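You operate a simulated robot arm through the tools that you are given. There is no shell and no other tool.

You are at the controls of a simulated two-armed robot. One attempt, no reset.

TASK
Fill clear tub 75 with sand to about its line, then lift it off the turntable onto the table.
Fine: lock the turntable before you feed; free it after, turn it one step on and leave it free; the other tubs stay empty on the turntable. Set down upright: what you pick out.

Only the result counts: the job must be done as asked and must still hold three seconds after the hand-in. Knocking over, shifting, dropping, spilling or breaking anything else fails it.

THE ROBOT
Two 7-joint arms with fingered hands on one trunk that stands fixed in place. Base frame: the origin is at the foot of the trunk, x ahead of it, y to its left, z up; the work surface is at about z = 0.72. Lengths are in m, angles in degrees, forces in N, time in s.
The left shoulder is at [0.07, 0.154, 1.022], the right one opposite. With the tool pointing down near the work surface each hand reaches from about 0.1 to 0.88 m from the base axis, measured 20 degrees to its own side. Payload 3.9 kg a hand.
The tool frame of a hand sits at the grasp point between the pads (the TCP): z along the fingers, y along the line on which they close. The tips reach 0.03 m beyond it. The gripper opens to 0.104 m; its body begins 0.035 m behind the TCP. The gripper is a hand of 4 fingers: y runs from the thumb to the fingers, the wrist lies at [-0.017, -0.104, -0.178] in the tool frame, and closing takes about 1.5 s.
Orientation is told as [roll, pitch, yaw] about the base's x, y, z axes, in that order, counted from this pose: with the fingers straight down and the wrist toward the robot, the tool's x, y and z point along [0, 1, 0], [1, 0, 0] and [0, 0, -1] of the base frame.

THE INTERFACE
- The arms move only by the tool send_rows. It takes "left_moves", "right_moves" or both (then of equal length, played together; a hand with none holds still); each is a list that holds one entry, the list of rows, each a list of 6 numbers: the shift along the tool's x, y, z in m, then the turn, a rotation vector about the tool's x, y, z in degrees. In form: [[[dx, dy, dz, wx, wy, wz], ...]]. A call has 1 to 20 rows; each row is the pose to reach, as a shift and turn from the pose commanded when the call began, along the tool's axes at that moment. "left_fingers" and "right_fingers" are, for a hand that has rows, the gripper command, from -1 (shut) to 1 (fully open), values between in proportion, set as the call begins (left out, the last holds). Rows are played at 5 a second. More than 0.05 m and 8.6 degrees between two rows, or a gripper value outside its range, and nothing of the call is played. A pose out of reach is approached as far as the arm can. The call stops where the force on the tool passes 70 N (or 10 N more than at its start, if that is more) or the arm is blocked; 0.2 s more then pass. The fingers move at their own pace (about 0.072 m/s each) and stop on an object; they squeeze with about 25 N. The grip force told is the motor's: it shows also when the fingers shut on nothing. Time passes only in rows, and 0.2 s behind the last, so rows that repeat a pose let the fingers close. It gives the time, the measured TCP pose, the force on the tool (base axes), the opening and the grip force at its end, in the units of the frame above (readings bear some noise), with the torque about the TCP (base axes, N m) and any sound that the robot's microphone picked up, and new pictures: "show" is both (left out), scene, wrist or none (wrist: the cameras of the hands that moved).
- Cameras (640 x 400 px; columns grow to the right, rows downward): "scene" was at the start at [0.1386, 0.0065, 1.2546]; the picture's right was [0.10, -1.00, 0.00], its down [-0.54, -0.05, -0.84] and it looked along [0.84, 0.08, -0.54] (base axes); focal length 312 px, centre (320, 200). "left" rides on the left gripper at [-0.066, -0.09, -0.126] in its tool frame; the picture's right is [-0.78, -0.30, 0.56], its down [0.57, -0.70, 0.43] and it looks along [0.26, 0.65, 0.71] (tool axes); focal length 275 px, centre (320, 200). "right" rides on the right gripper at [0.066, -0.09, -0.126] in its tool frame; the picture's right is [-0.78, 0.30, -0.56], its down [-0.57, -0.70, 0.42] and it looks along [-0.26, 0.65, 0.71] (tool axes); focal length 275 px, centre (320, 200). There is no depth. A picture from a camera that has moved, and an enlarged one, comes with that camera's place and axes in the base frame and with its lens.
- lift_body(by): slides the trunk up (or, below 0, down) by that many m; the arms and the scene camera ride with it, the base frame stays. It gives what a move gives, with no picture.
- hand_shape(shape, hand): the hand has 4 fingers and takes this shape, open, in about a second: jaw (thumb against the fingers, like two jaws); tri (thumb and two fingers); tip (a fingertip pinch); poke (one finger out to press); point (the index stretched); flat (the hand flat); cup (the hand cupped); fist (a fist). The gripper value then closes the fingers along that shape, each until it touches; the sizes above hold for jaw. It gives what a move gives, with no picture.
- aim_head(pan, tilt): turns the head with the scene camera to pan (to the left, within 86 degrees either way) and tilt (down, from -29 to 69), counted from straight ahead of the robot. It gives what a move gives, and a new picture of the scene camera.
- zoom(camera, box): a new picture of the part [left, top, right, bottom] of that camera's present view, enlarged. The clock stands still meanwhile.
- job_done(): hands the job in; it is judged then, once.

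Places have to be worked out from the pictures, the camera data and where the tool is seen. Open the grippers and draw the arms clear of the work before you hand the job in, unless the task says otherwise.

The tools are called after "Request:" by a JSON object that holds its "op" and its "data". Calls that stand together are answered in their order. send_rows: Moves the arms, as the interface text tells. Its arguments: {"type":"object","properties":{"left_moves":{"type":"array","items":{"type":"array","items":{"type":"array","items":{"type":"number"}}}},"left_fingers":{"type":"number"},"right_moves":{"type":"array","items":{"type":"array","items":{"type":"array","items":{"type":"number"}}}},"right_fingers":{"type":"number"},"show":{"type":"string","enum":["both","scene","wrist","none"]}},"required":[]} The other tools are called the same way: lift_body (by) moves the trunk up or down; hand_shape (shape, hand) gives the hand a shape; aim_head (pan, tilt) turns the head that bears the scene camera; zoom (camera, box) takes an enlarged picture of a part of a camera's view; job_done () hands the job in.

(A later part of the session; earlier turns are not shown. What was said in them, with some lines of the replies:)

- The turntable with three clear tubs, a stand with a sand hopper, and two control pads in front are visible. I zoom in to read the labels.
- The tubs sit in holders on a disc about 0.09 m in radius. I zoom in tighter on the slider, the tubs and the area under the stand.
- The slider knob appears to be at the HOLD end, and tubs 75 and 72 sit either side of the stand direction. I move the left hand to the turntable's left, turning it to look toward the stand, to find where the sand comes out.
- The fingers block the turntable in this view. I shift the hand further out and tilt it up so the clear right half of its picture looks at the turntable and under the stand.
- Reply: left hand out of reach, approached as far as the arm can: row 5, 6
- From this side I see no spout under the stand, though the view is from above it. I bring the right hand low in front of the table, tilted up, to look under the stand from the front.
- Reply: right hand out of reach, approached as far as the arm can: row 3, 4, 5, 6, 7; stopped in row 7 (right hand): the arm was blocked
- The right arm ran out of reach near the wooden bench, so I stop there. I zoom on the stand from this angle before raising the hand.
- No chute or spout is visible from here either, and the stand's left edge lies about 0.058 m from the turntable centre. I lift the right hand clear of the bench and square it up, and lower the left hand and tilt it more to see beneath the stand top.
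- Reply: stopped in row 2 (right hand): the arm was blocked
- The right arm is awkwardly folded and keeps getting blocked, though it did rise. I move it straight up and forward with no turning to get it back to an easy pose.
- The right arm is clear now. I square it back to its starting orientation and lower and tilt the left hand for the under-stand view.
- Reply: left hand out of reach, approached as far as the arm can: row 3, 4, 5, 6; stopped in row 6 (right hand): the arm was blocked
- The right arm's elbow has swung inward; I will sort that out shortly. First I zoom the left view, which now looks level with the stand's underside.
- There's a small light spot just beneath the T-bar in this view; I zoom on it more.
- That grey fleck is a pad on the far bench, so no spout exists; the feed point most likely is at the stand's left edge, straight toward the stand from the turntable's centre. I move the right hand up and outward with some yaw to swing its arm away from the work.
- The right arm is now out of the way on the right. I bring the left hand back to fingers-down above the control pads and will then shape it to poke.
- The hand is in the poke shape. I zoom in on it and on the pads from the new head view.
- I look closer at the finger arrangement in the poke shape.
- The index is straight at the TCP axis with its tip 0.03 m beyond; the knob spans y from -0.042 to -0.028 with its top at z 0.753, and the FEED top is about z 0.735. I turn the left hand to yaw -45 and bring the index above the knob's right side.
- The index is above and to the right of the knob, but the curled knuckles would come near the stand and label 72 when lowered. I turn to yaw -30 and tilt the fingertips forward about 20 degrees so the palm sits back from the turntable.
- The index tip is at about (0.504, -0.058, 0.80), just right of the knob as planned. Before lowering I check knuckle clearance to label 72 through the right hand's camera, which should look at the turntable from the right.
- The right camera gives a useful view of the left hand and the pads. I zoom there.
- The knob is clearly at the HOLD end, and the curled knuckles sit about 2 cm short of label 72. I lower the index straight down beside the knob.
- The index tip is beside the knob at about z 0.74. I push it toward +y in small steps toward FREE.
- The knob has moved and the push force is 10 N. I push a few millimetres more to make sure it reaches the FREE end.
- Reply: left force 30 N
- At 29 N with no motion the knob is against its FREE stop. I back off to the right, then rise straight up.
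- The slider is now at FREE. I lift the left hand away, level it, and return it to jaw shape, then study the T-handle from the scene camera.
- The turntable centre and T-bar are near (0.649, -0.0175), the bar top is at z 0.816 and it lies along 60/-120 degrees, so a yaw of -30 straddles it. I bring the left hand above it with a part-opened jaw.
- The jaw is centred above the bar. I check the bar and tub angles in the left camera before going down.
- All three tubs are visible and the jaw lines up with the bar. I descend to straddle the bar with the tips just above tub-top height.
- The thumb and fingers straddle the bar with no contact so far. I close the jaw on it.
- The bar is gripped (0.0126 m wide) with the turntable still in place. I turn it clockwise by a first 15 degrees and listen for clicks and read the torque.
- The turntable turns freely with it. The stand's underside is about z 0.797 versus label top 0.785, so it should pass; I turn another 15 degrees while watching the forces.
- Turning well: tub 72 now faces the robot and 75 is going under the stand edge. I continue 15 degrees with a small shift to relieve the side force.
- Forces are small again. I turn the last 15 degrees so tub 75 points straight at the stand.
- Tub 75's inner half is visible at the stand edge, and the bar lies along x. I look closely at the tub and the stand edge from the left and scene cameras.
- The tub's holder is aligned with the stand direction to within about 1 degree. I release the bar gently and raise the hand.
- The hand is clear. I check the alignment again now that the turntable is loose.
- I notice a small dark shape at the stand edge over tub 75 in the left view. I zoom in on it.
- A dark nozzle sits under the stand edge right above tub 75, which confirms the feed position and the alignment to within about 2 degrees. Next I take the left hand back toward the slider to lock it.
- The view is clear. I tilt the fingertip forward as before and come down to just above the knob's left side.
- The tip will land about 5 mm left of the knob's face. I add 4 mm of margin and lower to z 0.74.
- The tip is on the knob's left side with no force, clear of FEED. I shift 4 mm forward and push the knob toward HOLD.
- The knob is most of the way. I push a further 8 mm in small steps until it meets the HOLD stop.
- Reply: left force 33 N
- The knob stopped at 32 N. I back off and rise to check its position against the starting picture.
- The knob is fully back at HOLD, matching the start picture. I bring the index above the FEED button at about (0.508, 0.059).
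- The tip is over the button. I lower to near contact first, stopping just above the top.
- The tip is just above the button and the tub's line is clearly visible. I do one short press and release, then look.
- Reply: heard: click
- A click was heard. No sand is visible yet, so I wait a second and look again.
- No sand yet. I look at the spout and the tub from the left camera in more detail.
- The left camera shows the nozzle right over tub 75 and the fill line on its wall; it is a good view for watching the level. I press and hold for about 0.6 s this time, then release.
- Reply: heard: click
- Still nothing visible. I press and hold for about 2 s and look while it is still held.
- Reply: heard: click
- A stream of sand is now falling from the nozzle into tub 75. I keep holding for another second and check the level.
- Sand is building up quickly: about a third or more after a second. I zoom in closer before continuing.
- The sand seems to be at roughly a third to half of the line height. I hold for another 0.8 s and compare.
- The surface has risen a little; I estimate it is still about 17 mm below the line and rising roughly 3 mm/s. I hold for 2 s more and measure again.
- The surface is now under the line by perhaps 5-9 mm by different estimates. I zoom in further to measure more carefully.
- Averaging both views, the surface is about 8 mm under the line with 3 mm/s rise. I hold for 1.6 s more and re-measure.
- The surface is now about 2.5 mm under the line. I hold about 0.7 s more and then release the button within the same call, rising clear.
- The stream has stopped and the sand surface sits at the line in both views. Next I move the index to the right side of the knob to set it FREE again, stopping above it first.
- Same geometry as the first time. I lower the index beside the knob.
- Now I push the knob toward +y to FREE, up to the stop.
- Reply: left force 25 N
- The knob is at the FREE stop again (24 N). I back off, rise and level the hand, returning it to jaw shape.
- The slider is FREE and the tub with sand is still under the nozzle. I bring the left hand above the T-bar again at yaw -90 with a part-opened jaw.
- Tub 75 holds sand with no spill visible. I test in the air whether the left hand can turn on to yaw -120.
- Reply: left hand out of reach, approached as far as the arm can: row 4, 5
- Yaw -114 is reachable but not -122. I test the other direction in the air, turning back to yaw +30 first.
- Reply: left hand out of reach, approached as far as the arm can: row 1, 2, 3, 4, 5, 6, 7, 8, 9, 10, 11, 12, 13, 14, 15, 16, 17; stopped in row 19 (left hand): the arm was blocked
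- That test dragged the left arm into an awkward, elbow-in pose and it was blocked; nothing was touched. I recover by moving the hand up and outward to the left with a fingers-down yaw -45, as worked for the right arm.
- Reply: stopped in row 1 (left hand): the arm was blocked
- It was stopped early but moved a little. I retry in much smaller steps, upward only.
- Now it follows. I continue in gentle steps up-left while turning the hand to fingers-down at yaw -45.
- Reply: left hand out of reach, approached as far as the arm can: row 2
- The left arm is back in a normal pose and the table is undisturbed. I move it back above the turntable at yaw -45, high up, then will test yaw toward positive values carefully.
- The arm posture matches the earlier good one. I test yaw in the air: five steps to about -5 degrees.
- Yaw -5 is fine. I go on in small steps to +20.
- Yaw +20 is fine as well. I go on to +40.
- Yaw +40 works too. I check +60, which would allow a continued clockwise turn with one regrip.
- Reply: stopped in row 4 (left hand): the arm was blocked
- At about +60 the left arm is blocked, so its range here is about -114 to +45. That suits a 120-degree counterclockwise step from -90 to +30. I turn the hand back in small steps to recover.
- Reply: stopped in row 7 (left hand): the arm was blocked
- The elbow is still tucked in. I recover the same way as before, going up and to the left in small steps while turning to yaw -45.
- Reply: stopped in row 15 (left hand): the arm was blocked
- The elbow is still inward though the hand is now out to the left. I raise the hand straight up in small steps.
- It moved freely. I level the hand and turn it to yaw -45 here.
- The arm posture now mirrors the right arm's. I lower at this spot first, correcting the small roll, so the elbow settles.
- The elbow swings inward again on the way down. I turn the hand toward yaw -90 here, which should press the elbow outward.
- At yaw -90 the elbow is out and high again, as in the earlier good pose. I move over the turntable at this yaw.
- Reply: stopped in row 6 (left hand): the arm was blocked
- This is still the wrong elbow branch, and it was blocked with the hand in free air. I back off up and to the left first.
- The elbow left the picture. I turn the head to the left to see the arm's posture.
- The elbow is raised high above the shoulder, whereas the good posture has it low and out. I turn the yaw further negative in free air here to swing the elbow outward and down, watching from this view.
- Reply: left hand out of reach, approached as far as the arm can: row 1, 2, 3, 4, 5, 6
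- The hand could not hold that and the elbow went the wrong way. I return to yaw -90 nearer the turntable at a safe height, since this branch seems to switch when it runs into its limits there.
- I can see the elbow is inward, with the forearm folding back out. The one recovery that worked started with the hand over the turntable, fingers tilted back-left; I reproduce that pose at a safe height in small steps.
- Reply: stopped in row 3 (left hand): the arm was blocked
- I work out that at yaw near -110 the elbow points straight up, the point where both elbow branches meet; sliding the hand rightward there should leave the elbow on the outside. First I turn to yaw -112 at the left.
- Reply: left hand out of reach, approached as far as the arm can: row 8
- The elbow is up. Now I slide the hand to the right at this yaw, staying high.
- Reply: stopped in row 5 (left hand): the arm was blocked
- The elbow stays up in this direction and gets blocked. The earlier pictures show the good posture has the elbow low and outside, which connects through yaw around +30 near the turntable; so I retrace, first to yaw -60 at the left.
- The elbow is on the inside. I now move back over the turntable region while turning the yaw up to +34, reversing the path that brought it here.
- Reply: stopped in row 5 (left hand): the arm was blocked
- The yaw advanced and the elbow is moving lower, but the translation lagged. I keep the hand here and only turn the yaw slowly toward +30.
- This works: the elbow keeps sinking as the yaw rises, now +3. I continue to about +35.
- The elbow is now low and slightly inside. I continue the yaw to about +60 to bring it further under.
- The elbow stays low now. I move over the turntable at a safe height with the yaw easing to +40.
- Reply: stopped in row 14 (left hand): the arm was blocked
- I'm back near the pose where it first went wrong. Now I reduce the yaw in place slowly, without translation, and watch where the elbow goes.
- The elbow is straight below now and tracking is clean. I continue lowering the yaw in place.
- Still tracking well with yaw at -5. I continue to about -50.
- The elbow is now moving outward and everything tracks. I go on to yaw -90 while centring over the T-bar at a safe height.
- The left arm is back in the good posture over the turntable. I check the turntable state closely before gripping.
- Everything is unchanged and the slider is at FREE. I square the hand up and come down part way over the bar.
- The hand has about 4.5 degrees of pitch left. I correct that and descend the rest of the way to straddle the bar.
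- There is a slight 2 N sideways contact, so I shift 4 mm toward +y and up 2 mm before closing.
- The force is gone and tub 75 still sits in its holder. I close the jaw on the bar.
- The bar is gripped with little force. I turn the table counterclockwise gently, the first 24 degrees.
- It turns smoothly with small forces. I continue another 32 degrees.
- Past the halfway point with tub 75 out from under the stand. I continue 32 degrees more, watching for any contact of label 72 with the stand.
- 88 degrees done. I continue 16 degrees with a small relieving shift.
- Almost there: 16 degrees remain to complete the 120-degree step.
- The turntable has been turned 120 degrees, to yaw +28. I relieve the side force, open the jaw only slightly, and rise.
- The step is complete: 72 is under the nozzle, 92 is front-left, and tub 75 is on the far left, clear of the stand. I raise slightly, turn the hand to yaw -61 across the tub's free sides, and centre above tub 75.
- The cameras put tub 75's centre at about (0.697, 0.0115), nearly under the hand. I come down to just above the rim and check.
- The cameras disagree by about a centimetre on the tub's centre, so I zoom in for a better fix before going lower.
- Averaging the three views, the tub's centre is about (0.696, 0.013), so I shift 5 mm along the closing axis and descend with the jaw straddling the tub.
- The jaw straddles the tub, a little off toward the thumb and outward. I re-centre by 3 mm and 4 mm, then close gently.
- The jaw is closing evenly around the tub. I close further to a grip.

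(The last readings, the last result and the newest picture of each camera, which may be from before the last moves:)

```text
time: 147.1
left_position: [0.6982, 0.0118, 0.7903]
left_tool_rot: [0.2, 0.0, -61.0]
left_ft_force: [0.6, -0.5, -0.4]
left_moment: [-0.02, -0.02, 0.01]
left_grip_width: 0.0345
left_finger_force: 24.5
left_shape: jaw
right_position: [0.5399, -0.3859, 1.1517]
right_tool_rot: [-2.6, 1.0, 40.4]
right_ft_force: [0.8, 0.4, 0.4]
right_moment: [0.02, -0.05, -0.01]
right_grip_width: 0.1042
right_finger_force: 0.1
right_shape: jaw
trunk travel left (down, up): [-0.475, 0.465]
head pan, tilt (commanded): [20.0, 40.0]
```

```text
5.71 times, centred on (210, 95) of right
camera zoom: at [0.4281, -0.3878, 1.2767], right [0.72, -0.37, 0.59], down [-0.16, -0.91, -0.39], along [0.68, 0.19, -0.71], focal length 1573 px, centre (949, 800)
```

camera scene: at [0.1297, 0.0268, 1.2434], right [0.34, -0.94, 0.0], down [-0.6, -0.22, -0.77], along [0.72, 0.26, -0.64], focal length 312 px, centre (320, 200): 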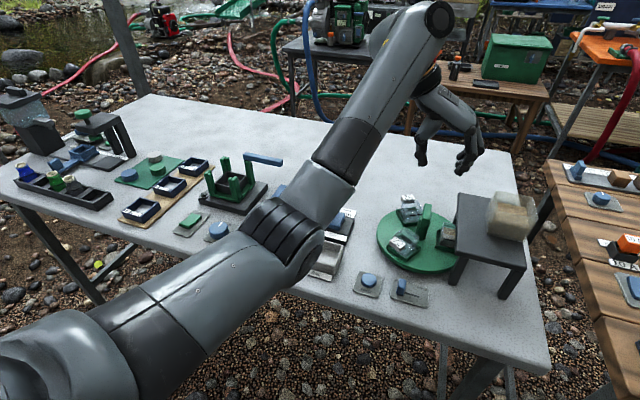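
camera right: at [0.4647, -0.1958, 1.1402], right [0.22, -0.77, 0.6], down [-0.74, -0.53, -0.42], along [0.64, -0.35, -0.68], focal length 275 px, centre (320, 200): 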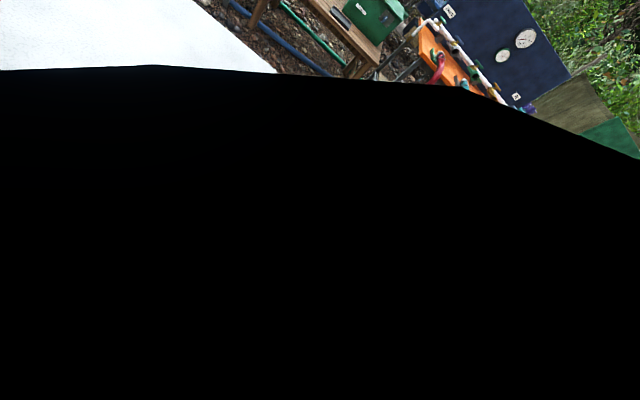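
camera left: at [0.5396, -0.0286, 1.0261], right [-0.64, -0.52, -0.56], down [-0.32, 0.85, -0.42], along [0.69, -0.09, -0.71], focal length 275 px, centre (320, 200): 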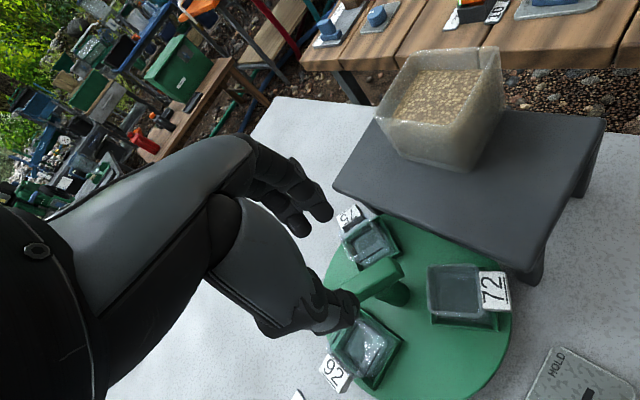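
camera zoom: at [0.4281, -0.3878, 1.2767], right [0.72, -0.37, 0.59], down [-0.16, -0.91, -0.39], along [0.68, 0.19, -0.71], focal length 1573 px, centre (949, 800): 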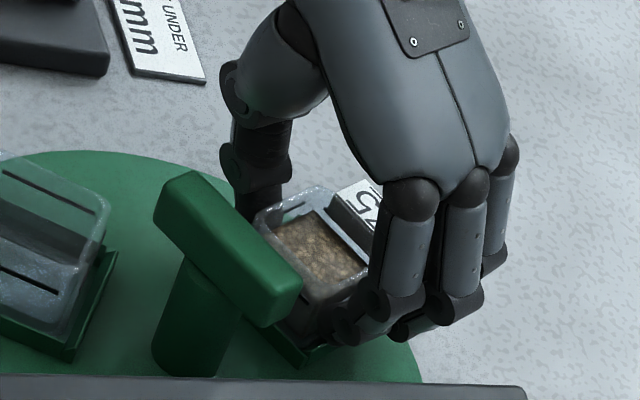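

The tub is gripped (24.5 N at 0.0345 m). I lift slowly straight up by 3 cm and check.

Request:
{"op": "send_rows", "data": {"left_moves": [[[0, 0, -0.004, 0, 0, 0], [0, 0, -0.009, 0, 0, 0], [0, 0, -0.015, 0, 0, 0], [0, 0, -0.022, 0, 0, 0], [0, 0, -0.03, 0, 0, 0]]], "show": "none"}}

Request:
{"op": "zoom", "data": {"camera": "scene", "box": [390, 150, 470, 240]}}

Request:
{"op": "zoom", "data": {"camera": "right", "box": [150, 40, 250, 130]}}

```text
time: 148.3
left_position: [0.6965, 0.0108, 0.8208]
left_tool_rot: [0.0, 0.0, -61.1]
left_ft_force: [-0.5, -0.8, -1.0]
left_moment: [0.01, 0.02, 0.05]
left_grip_width: 0.0343
left_finger_force: 24.6
left_shape: jaw
right_position: [0.541, -0.3857, 1.1503]
right_tool_rot: [-2.6, 1.0, 40.4]
right_ft_force: [0.0, 0.5, 0.5]
right_moment: [0.0, -0.03, 0.02]
right_grip_width: 0.1041
right_finger_force: 0.0
right_shape: jaw
trunk travel left (down, up): [-0.475, 0.465]
head pan, tilt (commanded): [20.0, 40.0]
```

```text
4.44 times, centred on (430, 195) of scene
camera zoom: at [0.1297, 0.027, 1.2434], right [0.34, -0.94, 0.0], down [-0.6, -0.22, -0.77], along [0.72, 0.26, -0.64], focal length 1388 px, centre (-169, 222)
```

zoom: 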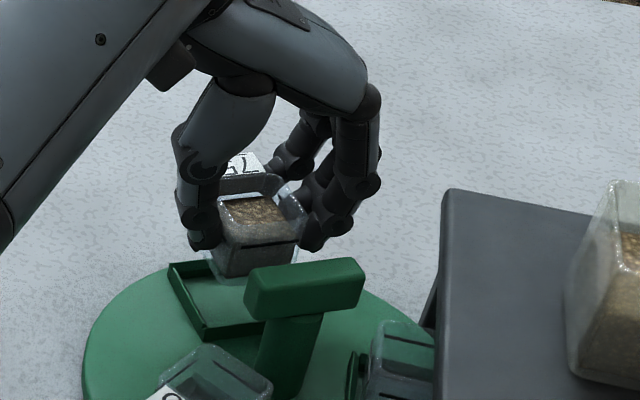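

```text
4.44 times, centred on (200, 85) of right
camera zoom: at [0.428, -0.3878, 1.2767], right [0.72, -0.37, 0.59], down [-0.16, -0.91, -0.39], along [0.68, 0.19, -0.71], focal length 1224 px, centre (853, 711)
```

zoom: 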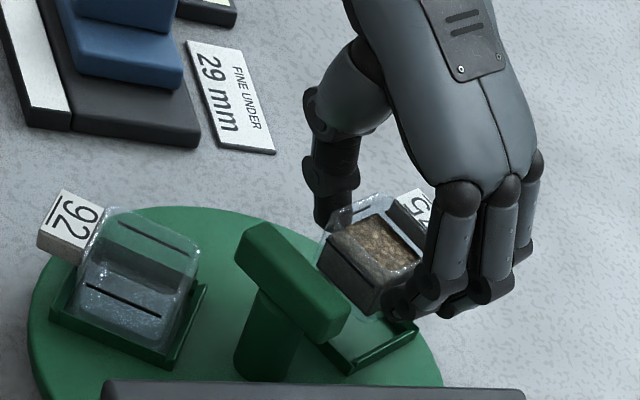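

The tub came up level with its sand. I lift another 4 cm and carry it slowly to the clear patch of table at about (0.74, 0.09).

Request:
{"op": "send_rows", "data": {"left_moves": [[[0, 0, -0.01, 0, 0, 0], [0, 0, -0.025, 0, 0, 0], [0, 0, -0.04, 0, 0, 0], [0.007, -0.0045, -0.04, 0, 0, 0], [0.017, -0.0108, -0.04, 0, 0, 0], [0.028, -0.018, -0.04, 0, 0, 0], [0.039, -0.025, -0.04, 0, 0, 0], [0.05, -0.032, -0.04, 0, 0, 0], [0.061, -0.039, -0.04, 0, 0, 0], [0.07, -0.0445, -0.04, 0, 0, 0], [0.0758, -0.0484, -0.04, 0, 0, 0]]], "show": "none"}}

Request:
{"op": "zoom", "data": {"camera": "scene", "box": [360, 110, 480, 230]}}

Request:
{"op": "zoom", "data": {"camera": "right", "box": [130, 10, 290, 150]}}

```text
time: 150.7
left_position: [0.7396, 0.0905, 0.861]
left_tool_rot: [0.1, 0.0, -61.0]
left_ft_force: [-0.5, -0.5, -0.2]
left_moment: [0.02, 0.0, 0.03]
left_grip_width: 0.0345
left_finger_force: 25.2
left_shape: jaw
right_position: [0.5406, -0.3863, 1.1506]
right_tool_rot: [-2.6, 1.0, 40.3]
right_ft_force: [-0.4, -0.1, -0.2]
right_moment: [-0.02, 0.0, 0.0]
right_grip_width: 0.1037
right_finger_force: 0.0
right_shape: jaw
trunk travel left (down, up): [-0.475, 0.465]
head pan, tilt (commanded): [20.0, 40.0]
```

```text
3.33 times, centred on (420, 170) of scene
camera zoom: at [0.1298, 0.0272, 1.2434], right [0.34, -0.94, 0.0], down [-0.6, -0.22, -0.77], along [0.72, 0.26, -0.64], focal length 1041 px, centre (-13, 300)
```

zoom: 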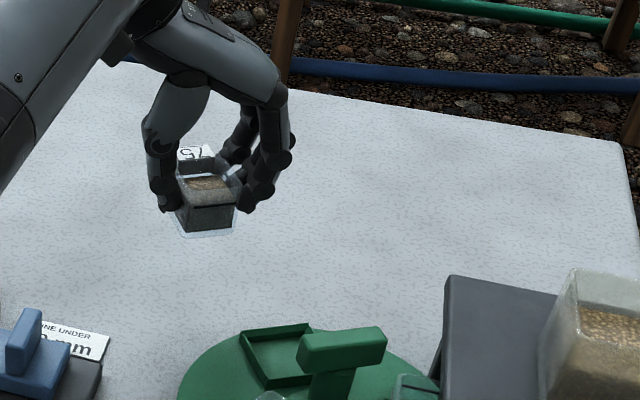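

```text
2.86 times, centred on (210, 80) of right
camera zoom: at [0.4281, -0.3876, 1.2768], right [0.72, -0.37, 0.59], down [-0.16, -0.91, -0.39], along [0.68, 0.19, -0.71], focal length 786 px, centre (634, 543)
```

zoom: 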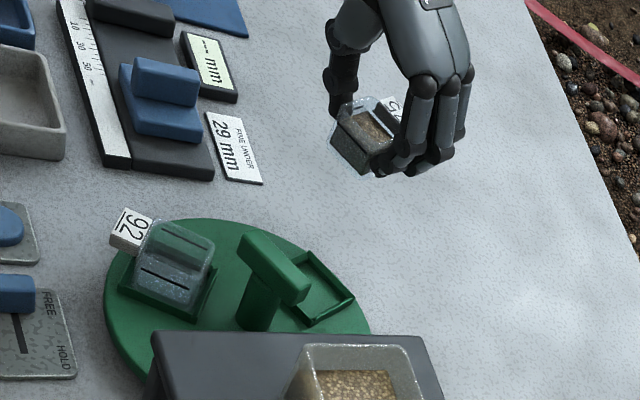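

The tub is over clear table and level. I lower it to about 1 cm above the surface.

Request:
{"op": "send_rows", "data": {"left_moves": [[[0, 0, 0.015, 0, 0, 0], [0, 0, 0.035, 0, 0, 0], [0, 0, 0.055, 0, 0, 0], [0, 0, 0.072, 0, 0, 0], [0, 0, 0.083, 0, 0, 0]]], "show": "none"}}

Request:
{"op": "zoom", "data": {"camera": "scene", "box": [370, 130, 450, 210]}}

Request:
{"op": "zoom", "data": {"camera": "right", "box": [180, 20, 280, 110]}}

```text
time: 151.9
left_position: [0.7397, 0.0913, 0.7769]
left_tool_rot: [0.1, 0.1, -60.9]
left_ft_force: [0.6, 0.8, -0.3]
left_moment: [0.01, 0.01, 0.02]
left_grip_width: 0.0342
left_finger_force: 25.3
left_shape: jaw
right_position: [0.5408, -0.3862, 1.1513]
right_tool_rot: [-2.6, 1.0, 40.3]
right_ft_force: [0.0, -0.3, 0.0]
right_moment: [0.01, 0.01, 0.02]
right_grip_width: 0.1042
right_finger_force: 0.0
right_shape: jaw
trunk travel left (down, up): [-0.475, 0.465]
head pan, tilt (commanded): [20.0, 40.0]
```

```text
5.00 times, centred on (410, 170) of scene
camera zoom: at [0.1299, 0.0271, 1.2434], right [0.34, -0.94, 0.0], down [-0.6, -0.22, -0.77], along [0.72, 0.26, -0.64], focal length 1562 px, centre (-130, 350)
```

zoom: 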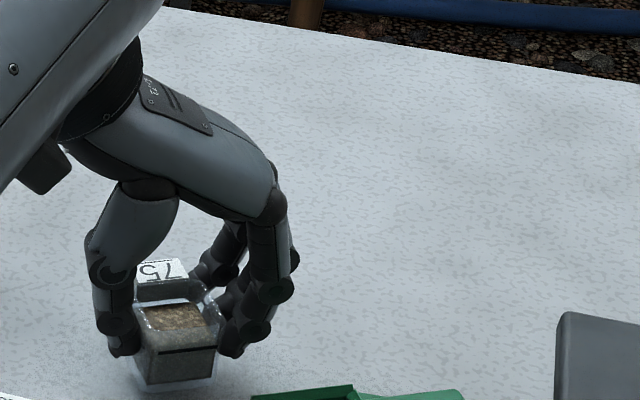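

```text
4.44 times, centred on (230, 65) of right
camera zoom: at [0.4282, -0.3877, 1.2767], right [0.72, -0.37, 0.59], down [-0.16, -0.91, -0.39], along [0.68, 0.19, -0.71], focal length 1224 px, centre (720, 800)
```

zoom: 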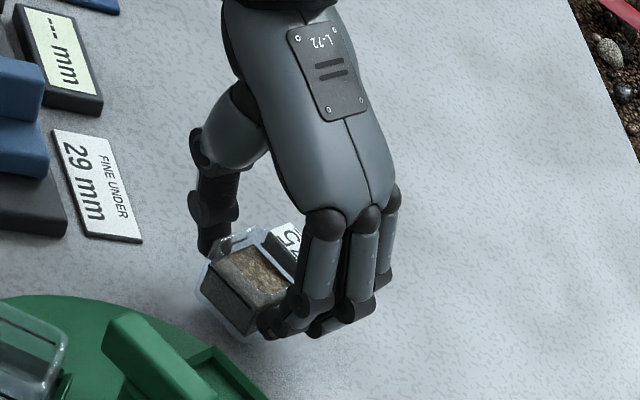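

It is about a centimetre above the table. I lower in small steps and read the force.

Request:
{"op": "send_rows", "data": {"left_moves": [[[0, 0, 0.002, 0, 0, 0], [0, 0, 0.004, 0, 0, 0], [0, 0, 0.006, 0, 0, 0], [0, 0, 0.008, 0, 0, 0]]], "show": "none"}}

```text
time: 152.9
left_position: [0.7403, 0.0899, 0.7692]
left_tool_rot: [0.0, -0.1, -61.0]
left_ft_force: [0.2, -0.3, -0.4]
left_moment: [0.02, 0.01, -0.01]
left_grip_width: 0.0345
left_finger_force: 25.0
left_shape: jaw
right_position: [0.5402, -0.3843, 1.152]
right_tool_rot: [-2.7, 1.0, 40.4]
right_ft_force: [-0.1, -1.2, 0.6]
right_moment: [-0.03, 0.02, -0.04]
right_grip_width: 0.104
right_finger_force: 0.1
right_shape: jaw
trunk travel left (down, up): [-0.475, 0.465]
head pan, tilt (commanded): [20.0, 40.0]
```

No contact yet. I go down a few more millimetres.

Request:
{"op": "send_rows", "data": {"left_moves": [[[0, 0, 0.0015, 0, 0, 0], [0, 0, 0.003, 0, 0, 0], [0, 0, 0.0045, 0, 0, 0]]], "show": "none"}}

Request:
{"op": "zoom", "data": {"camera": "scene", "box": [375, 165, 425, 215]}}

```text
time: 153.7
left_position: [0.7398, 0.091, 0.7659]
left_tool_rot: [0.2, 0.0, -61.0]
left_ft_force: [0.9, -0.1, 2.5]
left_moment: [0.0, -0.01, -0.01]
left_grip_width: 0.0345
left_finger_force: 25.1
left_shape: jaw
right_position: [0.5404, -0.3852, 1.153]
right_tool_rot: [-2.7, 1.0, 40.4]
right_ft_force: [-0.4, 0.1, -0.1]
right_moment: [0.02, 0.04, 0.0]
right_grip_width: 0.1037
right_finger_force: 0.0
right_shape: jaw
trunk travel left (down, up): [-0.475, 0.465]
head pan, tilt (commanded): [20.0, 40.0]
```

```text
8.00 times, centred on (400, 190) of scene
camera zoom: at [0.1292, 0.0271, 1.2435], right [0.34, -0.94, 0.0], down [-0.6, -0.22, -0.77], along [0.72, 0.26, -0.64], focal length 2499 px, centre (-320, 280)
```

zoom: 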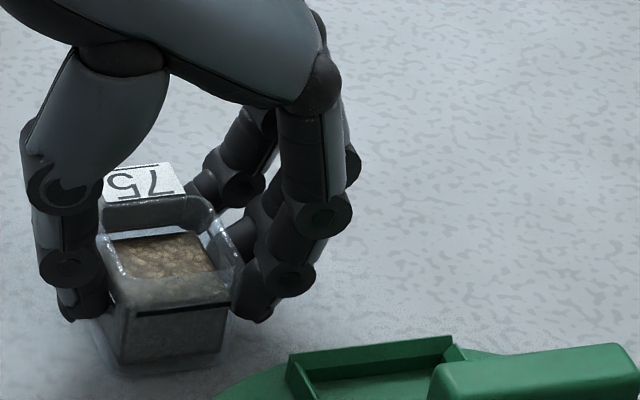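

The table now takes about 2.5 N. I press another millimetre to seat it flat, then open the jaw while holding still.

Request:
{"op": "send_rows", "data": {"left_moves": [[[0, 0, 0.001, 0, 0, 0], [0, 0, 0.001, 0, 0, 0]]], "show": "none"}}

Request:
{"op": "send_rows", "data": {"left_moves": [[[0, 0, 0, 0, 0, 0], [0, 0, 0, 0, 0, 0], [0, 0, 0, 0, 0, 0], [0, 0, 0, 0, 0, 0]]], "left_fingers": 0.35, "show": "none"}}

Request:
{"op": "zoom", "data": {"camera": "scene", "box": [375, 165, 425, 215]}}

Request:
{"op": "zoom", "data": {"camera": "right", "box": [180, 30, 260, 100]}}

```text
time: 154.3
left_position: [0.7408, 0.091, 0.7659]
left_tool_rot: [0.2, -0.1, -61.1]
left_ft_force: [1.7, 0.6, 7.1]
left_moment: [0.02, -0.05, 0.01]
left_grip_width: 0.0347
left_finger_force: 25.6
left_shape: jaw
right_position: [0.5389, -0.3852, 1.152]
right_tool_rot: [-2.6, 0.9, 40.5]
right_ft_force: [-0.2, -0.8, 0.0]
right_moment: [-0.02, 0.03, -0.02]
right_grip_width: 0.1039
right_finger_force: 0.0
right_shape: jaw
trunk travel left (down, up): [-0.475, 0.465]
head pan, tilt (commanded): [20.0, 40.0]
```

```text
time: 155.3
left_position: [0.7411, 0.0915, 0.7642]
left_tool_rot: [0.0, 0.1, -61.1]
left_ft_force: [-0.2, 0.1, 0.2]
left_moment: [-0.03, 0.03, 0.04]
left_grip_width: 0.0695
left_finger_force: 0.1
left_shape: jaw
right_position: [0.5414, -0.3861, 1.1508]
right_tool_rot: [-2.6, 1.0, 40.5]
right_ft_force: [0.0, -0.8, -0.5]
right_moment: [0.02, -0.02, 0.01]
right_grip_width: 0.1038
right_finger_force: 0.0
right_shape: jaw
trunk travel left (down, up): [-0.475, 0.465]
head pan, tilt (commanded): [20.0, 40.0]
```

```text
8.00 times, centred on (400, 190) of scene
camera zoom: at [0.1299, 0.027, 1.2434], right [0.34, -0.94, 0.0], down [-0.6, -0.22, -0.77], along [0.72, 0.26, -0.64], focal length 2499 px, centre (-320, 280)
```

zoom: 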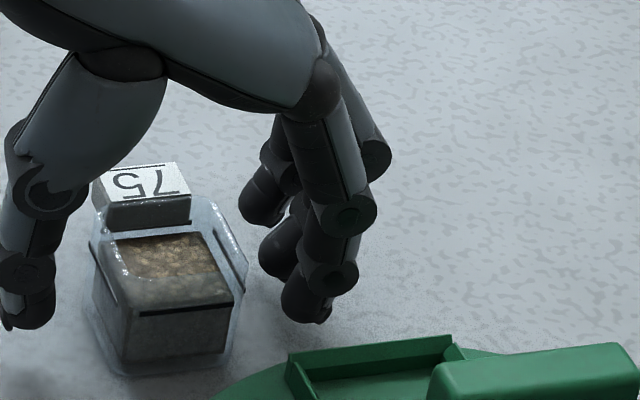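

```text
5.71 times, centred on (220, 65) of right
camera zoom: at [0.4282, -0.3879, 1.2766], right [0.72, -0.37, 0.59], down [-0.16, -0.91, -0.39], along [0.68, 0.19, -0.71], focal length 1573 px, centre (891, 971)
```

zoom: 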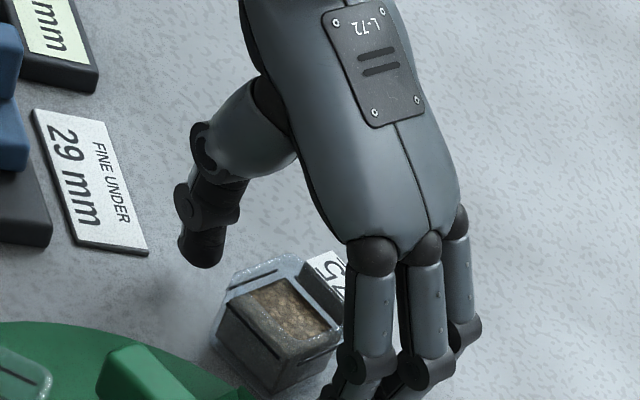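

The tub stands upright on the table with the sand at its line. I raise the hand straight up, clear of it.

Request:
{"op": "send_rows", "data": {"left_moves": [[[0, 0, -0.01, 0, 0, 0], [0, 0, -0.025, 0, 0, 0], [0, 0, -0.045, 0, 0, 0], [0, 0, -0.07, 0, 0, 0], [0, 0, -0.1, 0, 0, 0], [0, 0, -0.13, 0, 0, 0], [0, 0, -0.16, 0, 0, 0]]], "left_fingers": 0.5, "show": "scene"}}

Request:
{"op": "zoom", "data": {"camera": "scene", "box": [365, 160, 485, 280]}}

Request:
{"op": "zoom", "data": {"camera": "right", "box": [40, 20, 280, 190]}}

```text
time: 156.9
left_position: [0.7399, 0.0882, 0.9249]
left_tool_rot: [0.0, 0.1, -61.0]
left_ft_force: [-0.9, 0.1, 0.3]
left_moment: [-0.01, 0.02, -0.01]
left_grip_width: 0.0778
left_finger_force: 0.1
left_shape: jaw
right_position: [0.5409, -0.3866, 1.1511]
right_tool_rot: [-2.6, 1.1, 40.4]
right_ft_force: [-0.4, 0.4, -0.3]
right_moment: [0.01, -0.05, 0.01]
right_grip_width: 0.1038
right_finger_force: 0.1
right_shape: jaw
trunk travel left (down, up): [-0.475, 0.465]
head pan, tilt (commanded): [20.0, 40.0]
camera scene: at [0.1291, 0.0268, 1.2434], right [0.34, -0.94, 0.0], down [-0.6, -0.22, -0.77], along [0.72, 0.26, -0.64], focal length 312 px, centre (320, 200)
```

scene: 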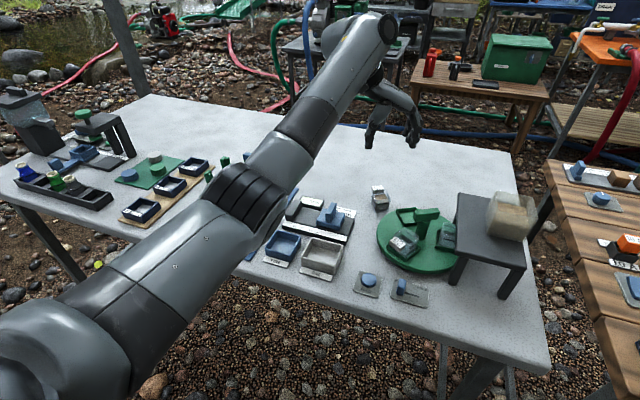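

```text
3.33 times, centred on (425, 220) of scene
camera zoom: at [0.1291, 0.0268, 1.2434], right [0.34, -0.94, 0.0], down [-0.6, -0.22, -0.77], along [0.72, 0.26, -0.64], focal length 1041 px, centre (-30, 133)
```

zoom: 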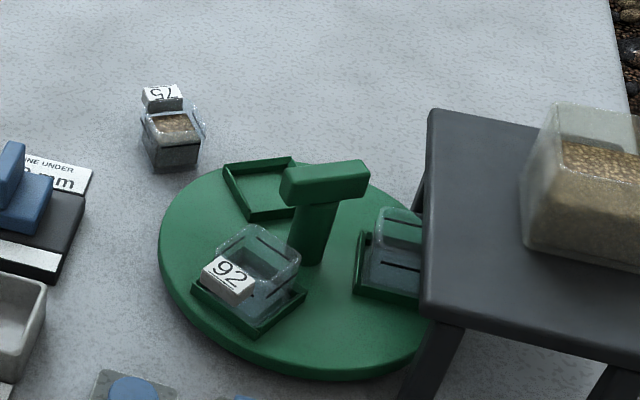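

```text
2.35 times, centred on (160, 105) of right
camera zoom: at [0.4273, -0.3881, 1.2769], right [0.72, -0.37, 0.59], down [-0.16, -0.91, -0.39], along [0.68, 0.19, -0.71], focal length 648 px, centre (696, 424)
```

zoom: 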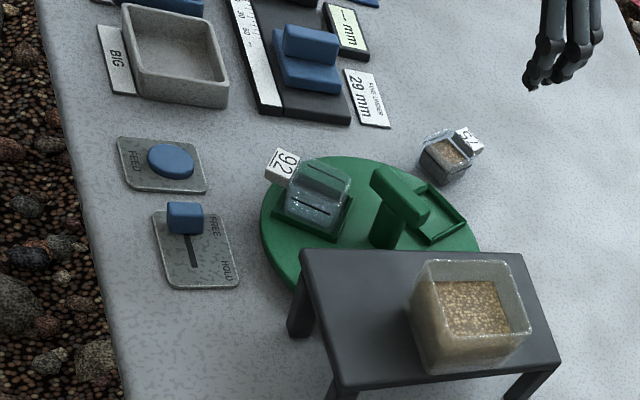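

Everything is in place. I check tub 75's level and the table once more for stray sand.

Request:
{"op": "zoom", "data": {"camera": "scene", "box": [360, 175, 400, 220]}}

Request:
{"op": "zoom", "data": {"camera": "left", "box": [260, 180, 500, 400]}}

Request:
{"op": "zoom", "data": {"camera": "scene", "box": [400, 200, 470, 280]}}

```text
8.89 times, centred on (380, 198) of scene
camera zoom: at [0.1291, 0.0268, 1.2434], right [0.34, -0.94, 0.0], down [-0.6, -0.22, -0.77], along [0.72, 0.26, -0.64], focal length 2776 px, centre (-213, 222)
```

zoom: 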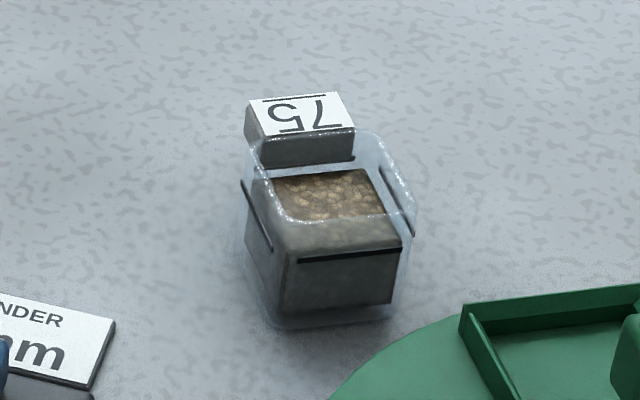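

```text
1.82 times, centred on (380, 290) of left
camera zoom: at [0.6398, 0.1361, 1.0518], right [-0.82, -0.12, -0.56], down [0.16, 0.89, -0.42], along [0.55, -0.44, -0.71], focal length 500 px, centre (211, 36)
```

zoom: 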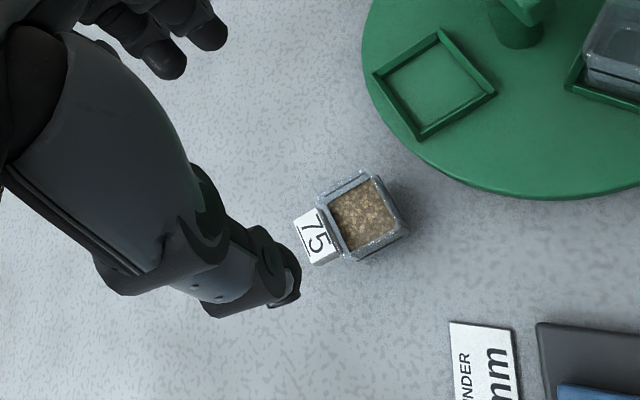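

```text
5.00 times, centred on (435, 240) of scene
camera zoom: at [0.1291, 0.0268, 1.2434], right [0.34, -0.94, 0.0], down [-0.6, -0.22, -0.77], along [0.72, 0.26, -0.64], focal length 1562 px, centre (-255, 0)
```

zoom: 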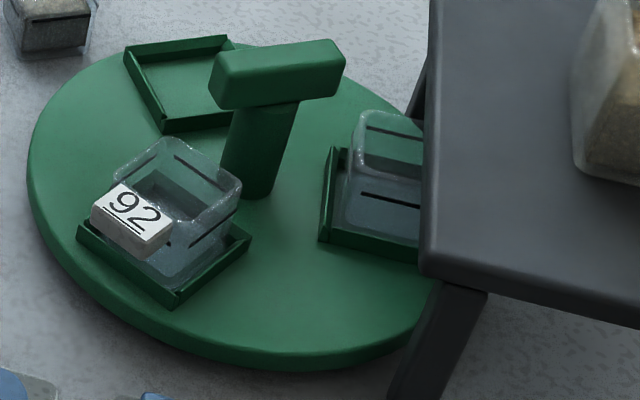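

The sand is at the line, nothing is spilled, 72 and 92 are empty on the table, and the slider is at FREE. I open the left hand fully and draw the arm up and away to the left.

Request:
{"op": "send_rows", "data": {"left_moves": [[[0, 0, -0.03, 0, 0, 0], [0, 0, -0.06, 0, 0, 0], [-0.008, -0.022, -0.08, 0, 0, -2], [-0.017, -0.044, -0.1, 0, 0, -4], [-0.026, -0.068, -0.12, 0, 0, -6], [-0.035, -0.092, -0.14, 0, 0, -8], [-0.045, -0.118, -0.16, 0, 0, -10], [-0.055, -0.144, -0.175, 0, 0, -12], [-0.065, -0.17, -0.19, 0, 0, -14], [-0.0745, -0.1957, -0.2, 0, 0, -16]]], "left_fingers": 1, "show": "scene"}}

Request:
{"op": "zoom", "data": {"camera": "scene", "box": [340, 160, 500, 310]}}

```text
time: 159.1
left_position: [0.5782, 0.2266, 1.1245]
left_tool_rot: [0.0, 0.0, -45.0]
left_ft_force: [0.0, 0.0, -1.0]
left_moment: [-0.03, -0.01, 0.04]
left_grip_width: 0.1036
left_finger_force: 0.1
left_shape: jaw
right_position: [0.5397, -0.3854, 1.1526]
right_tool_rot: [-2.7, 0.9, 40.4]
right_ft_force: [0.5, 0.2, -0.2]
right_moment: [-0.02, -0.02, 0.02]
right_grip_width: 0.1037
right_finger_force: 0.1
right_shape: jaw
trunk travel left (down, up): [-0.475, 0.465]
head pan, tilt (commanded): [20.0, 40.0]
camera scene: at [0.1287, 0.0282, 1.2435], right [0.34, -0.94, 0.0], down [-0.6, -0.22, -0.77], along [0.72, 0.26, -0.64], focal length 312 px, centre (320, 200)
```

scene: 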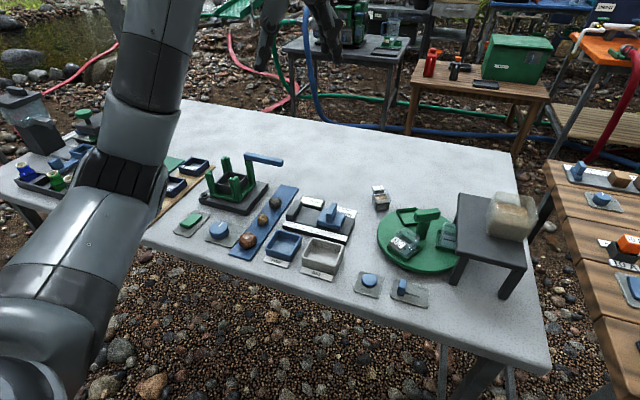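

```text
2.67 times, centred on (420, 235) of scene
camera zoom: at [0.1287, 0.0282, 1.2435], right [0.34, -0.94, 0.0], down [-0.6, -0.22, -0.77], along [0.72, 0.26, -0.64], focal length 833 px, centre (53, 107)
```

zoom: 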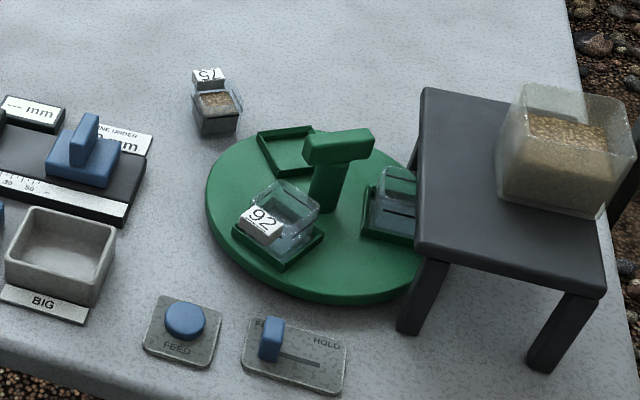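

Both grippers are open and both arms are clear. Tub 75 stands filled and upright on the table, the turntable is one step on with the slider at FREE, and tubs 72 and 92 are still on it and empty. I hand the job in.

Request:
{"op": "job_done", "data": {}}

```text
The job is handed in.
```

I finished the job and handed it in; I haven't seen how it was judged.

- **Filling:** I locked the turntable with tub 75 under the nozzle and fed sand until the surface reached the line. No sand was visible anywhere outside the tub.
- **Turntable:** I freed the turntable afterwards and turned it 120 degrees counterclockwise. That put tub 72 under the nozzle. The slider is at FREE.
- **Direction and size of the step:** the task gave neither. I took one step as the spacing between tubs, and I turned it the opposite way from how I had brought tub 75 to the nozzle.
- **Tub 75:** it stands upright on the clear part of the table behind the turntable, still filled to the line.
- **Other tubs:** 72 and 92 are still on the turntable and empty.

While I tested its reach, the left arm got stuck in awkward poses several times. It was high in free air each time and touched nothing. Both grippers are open and both arms are clear of the work.
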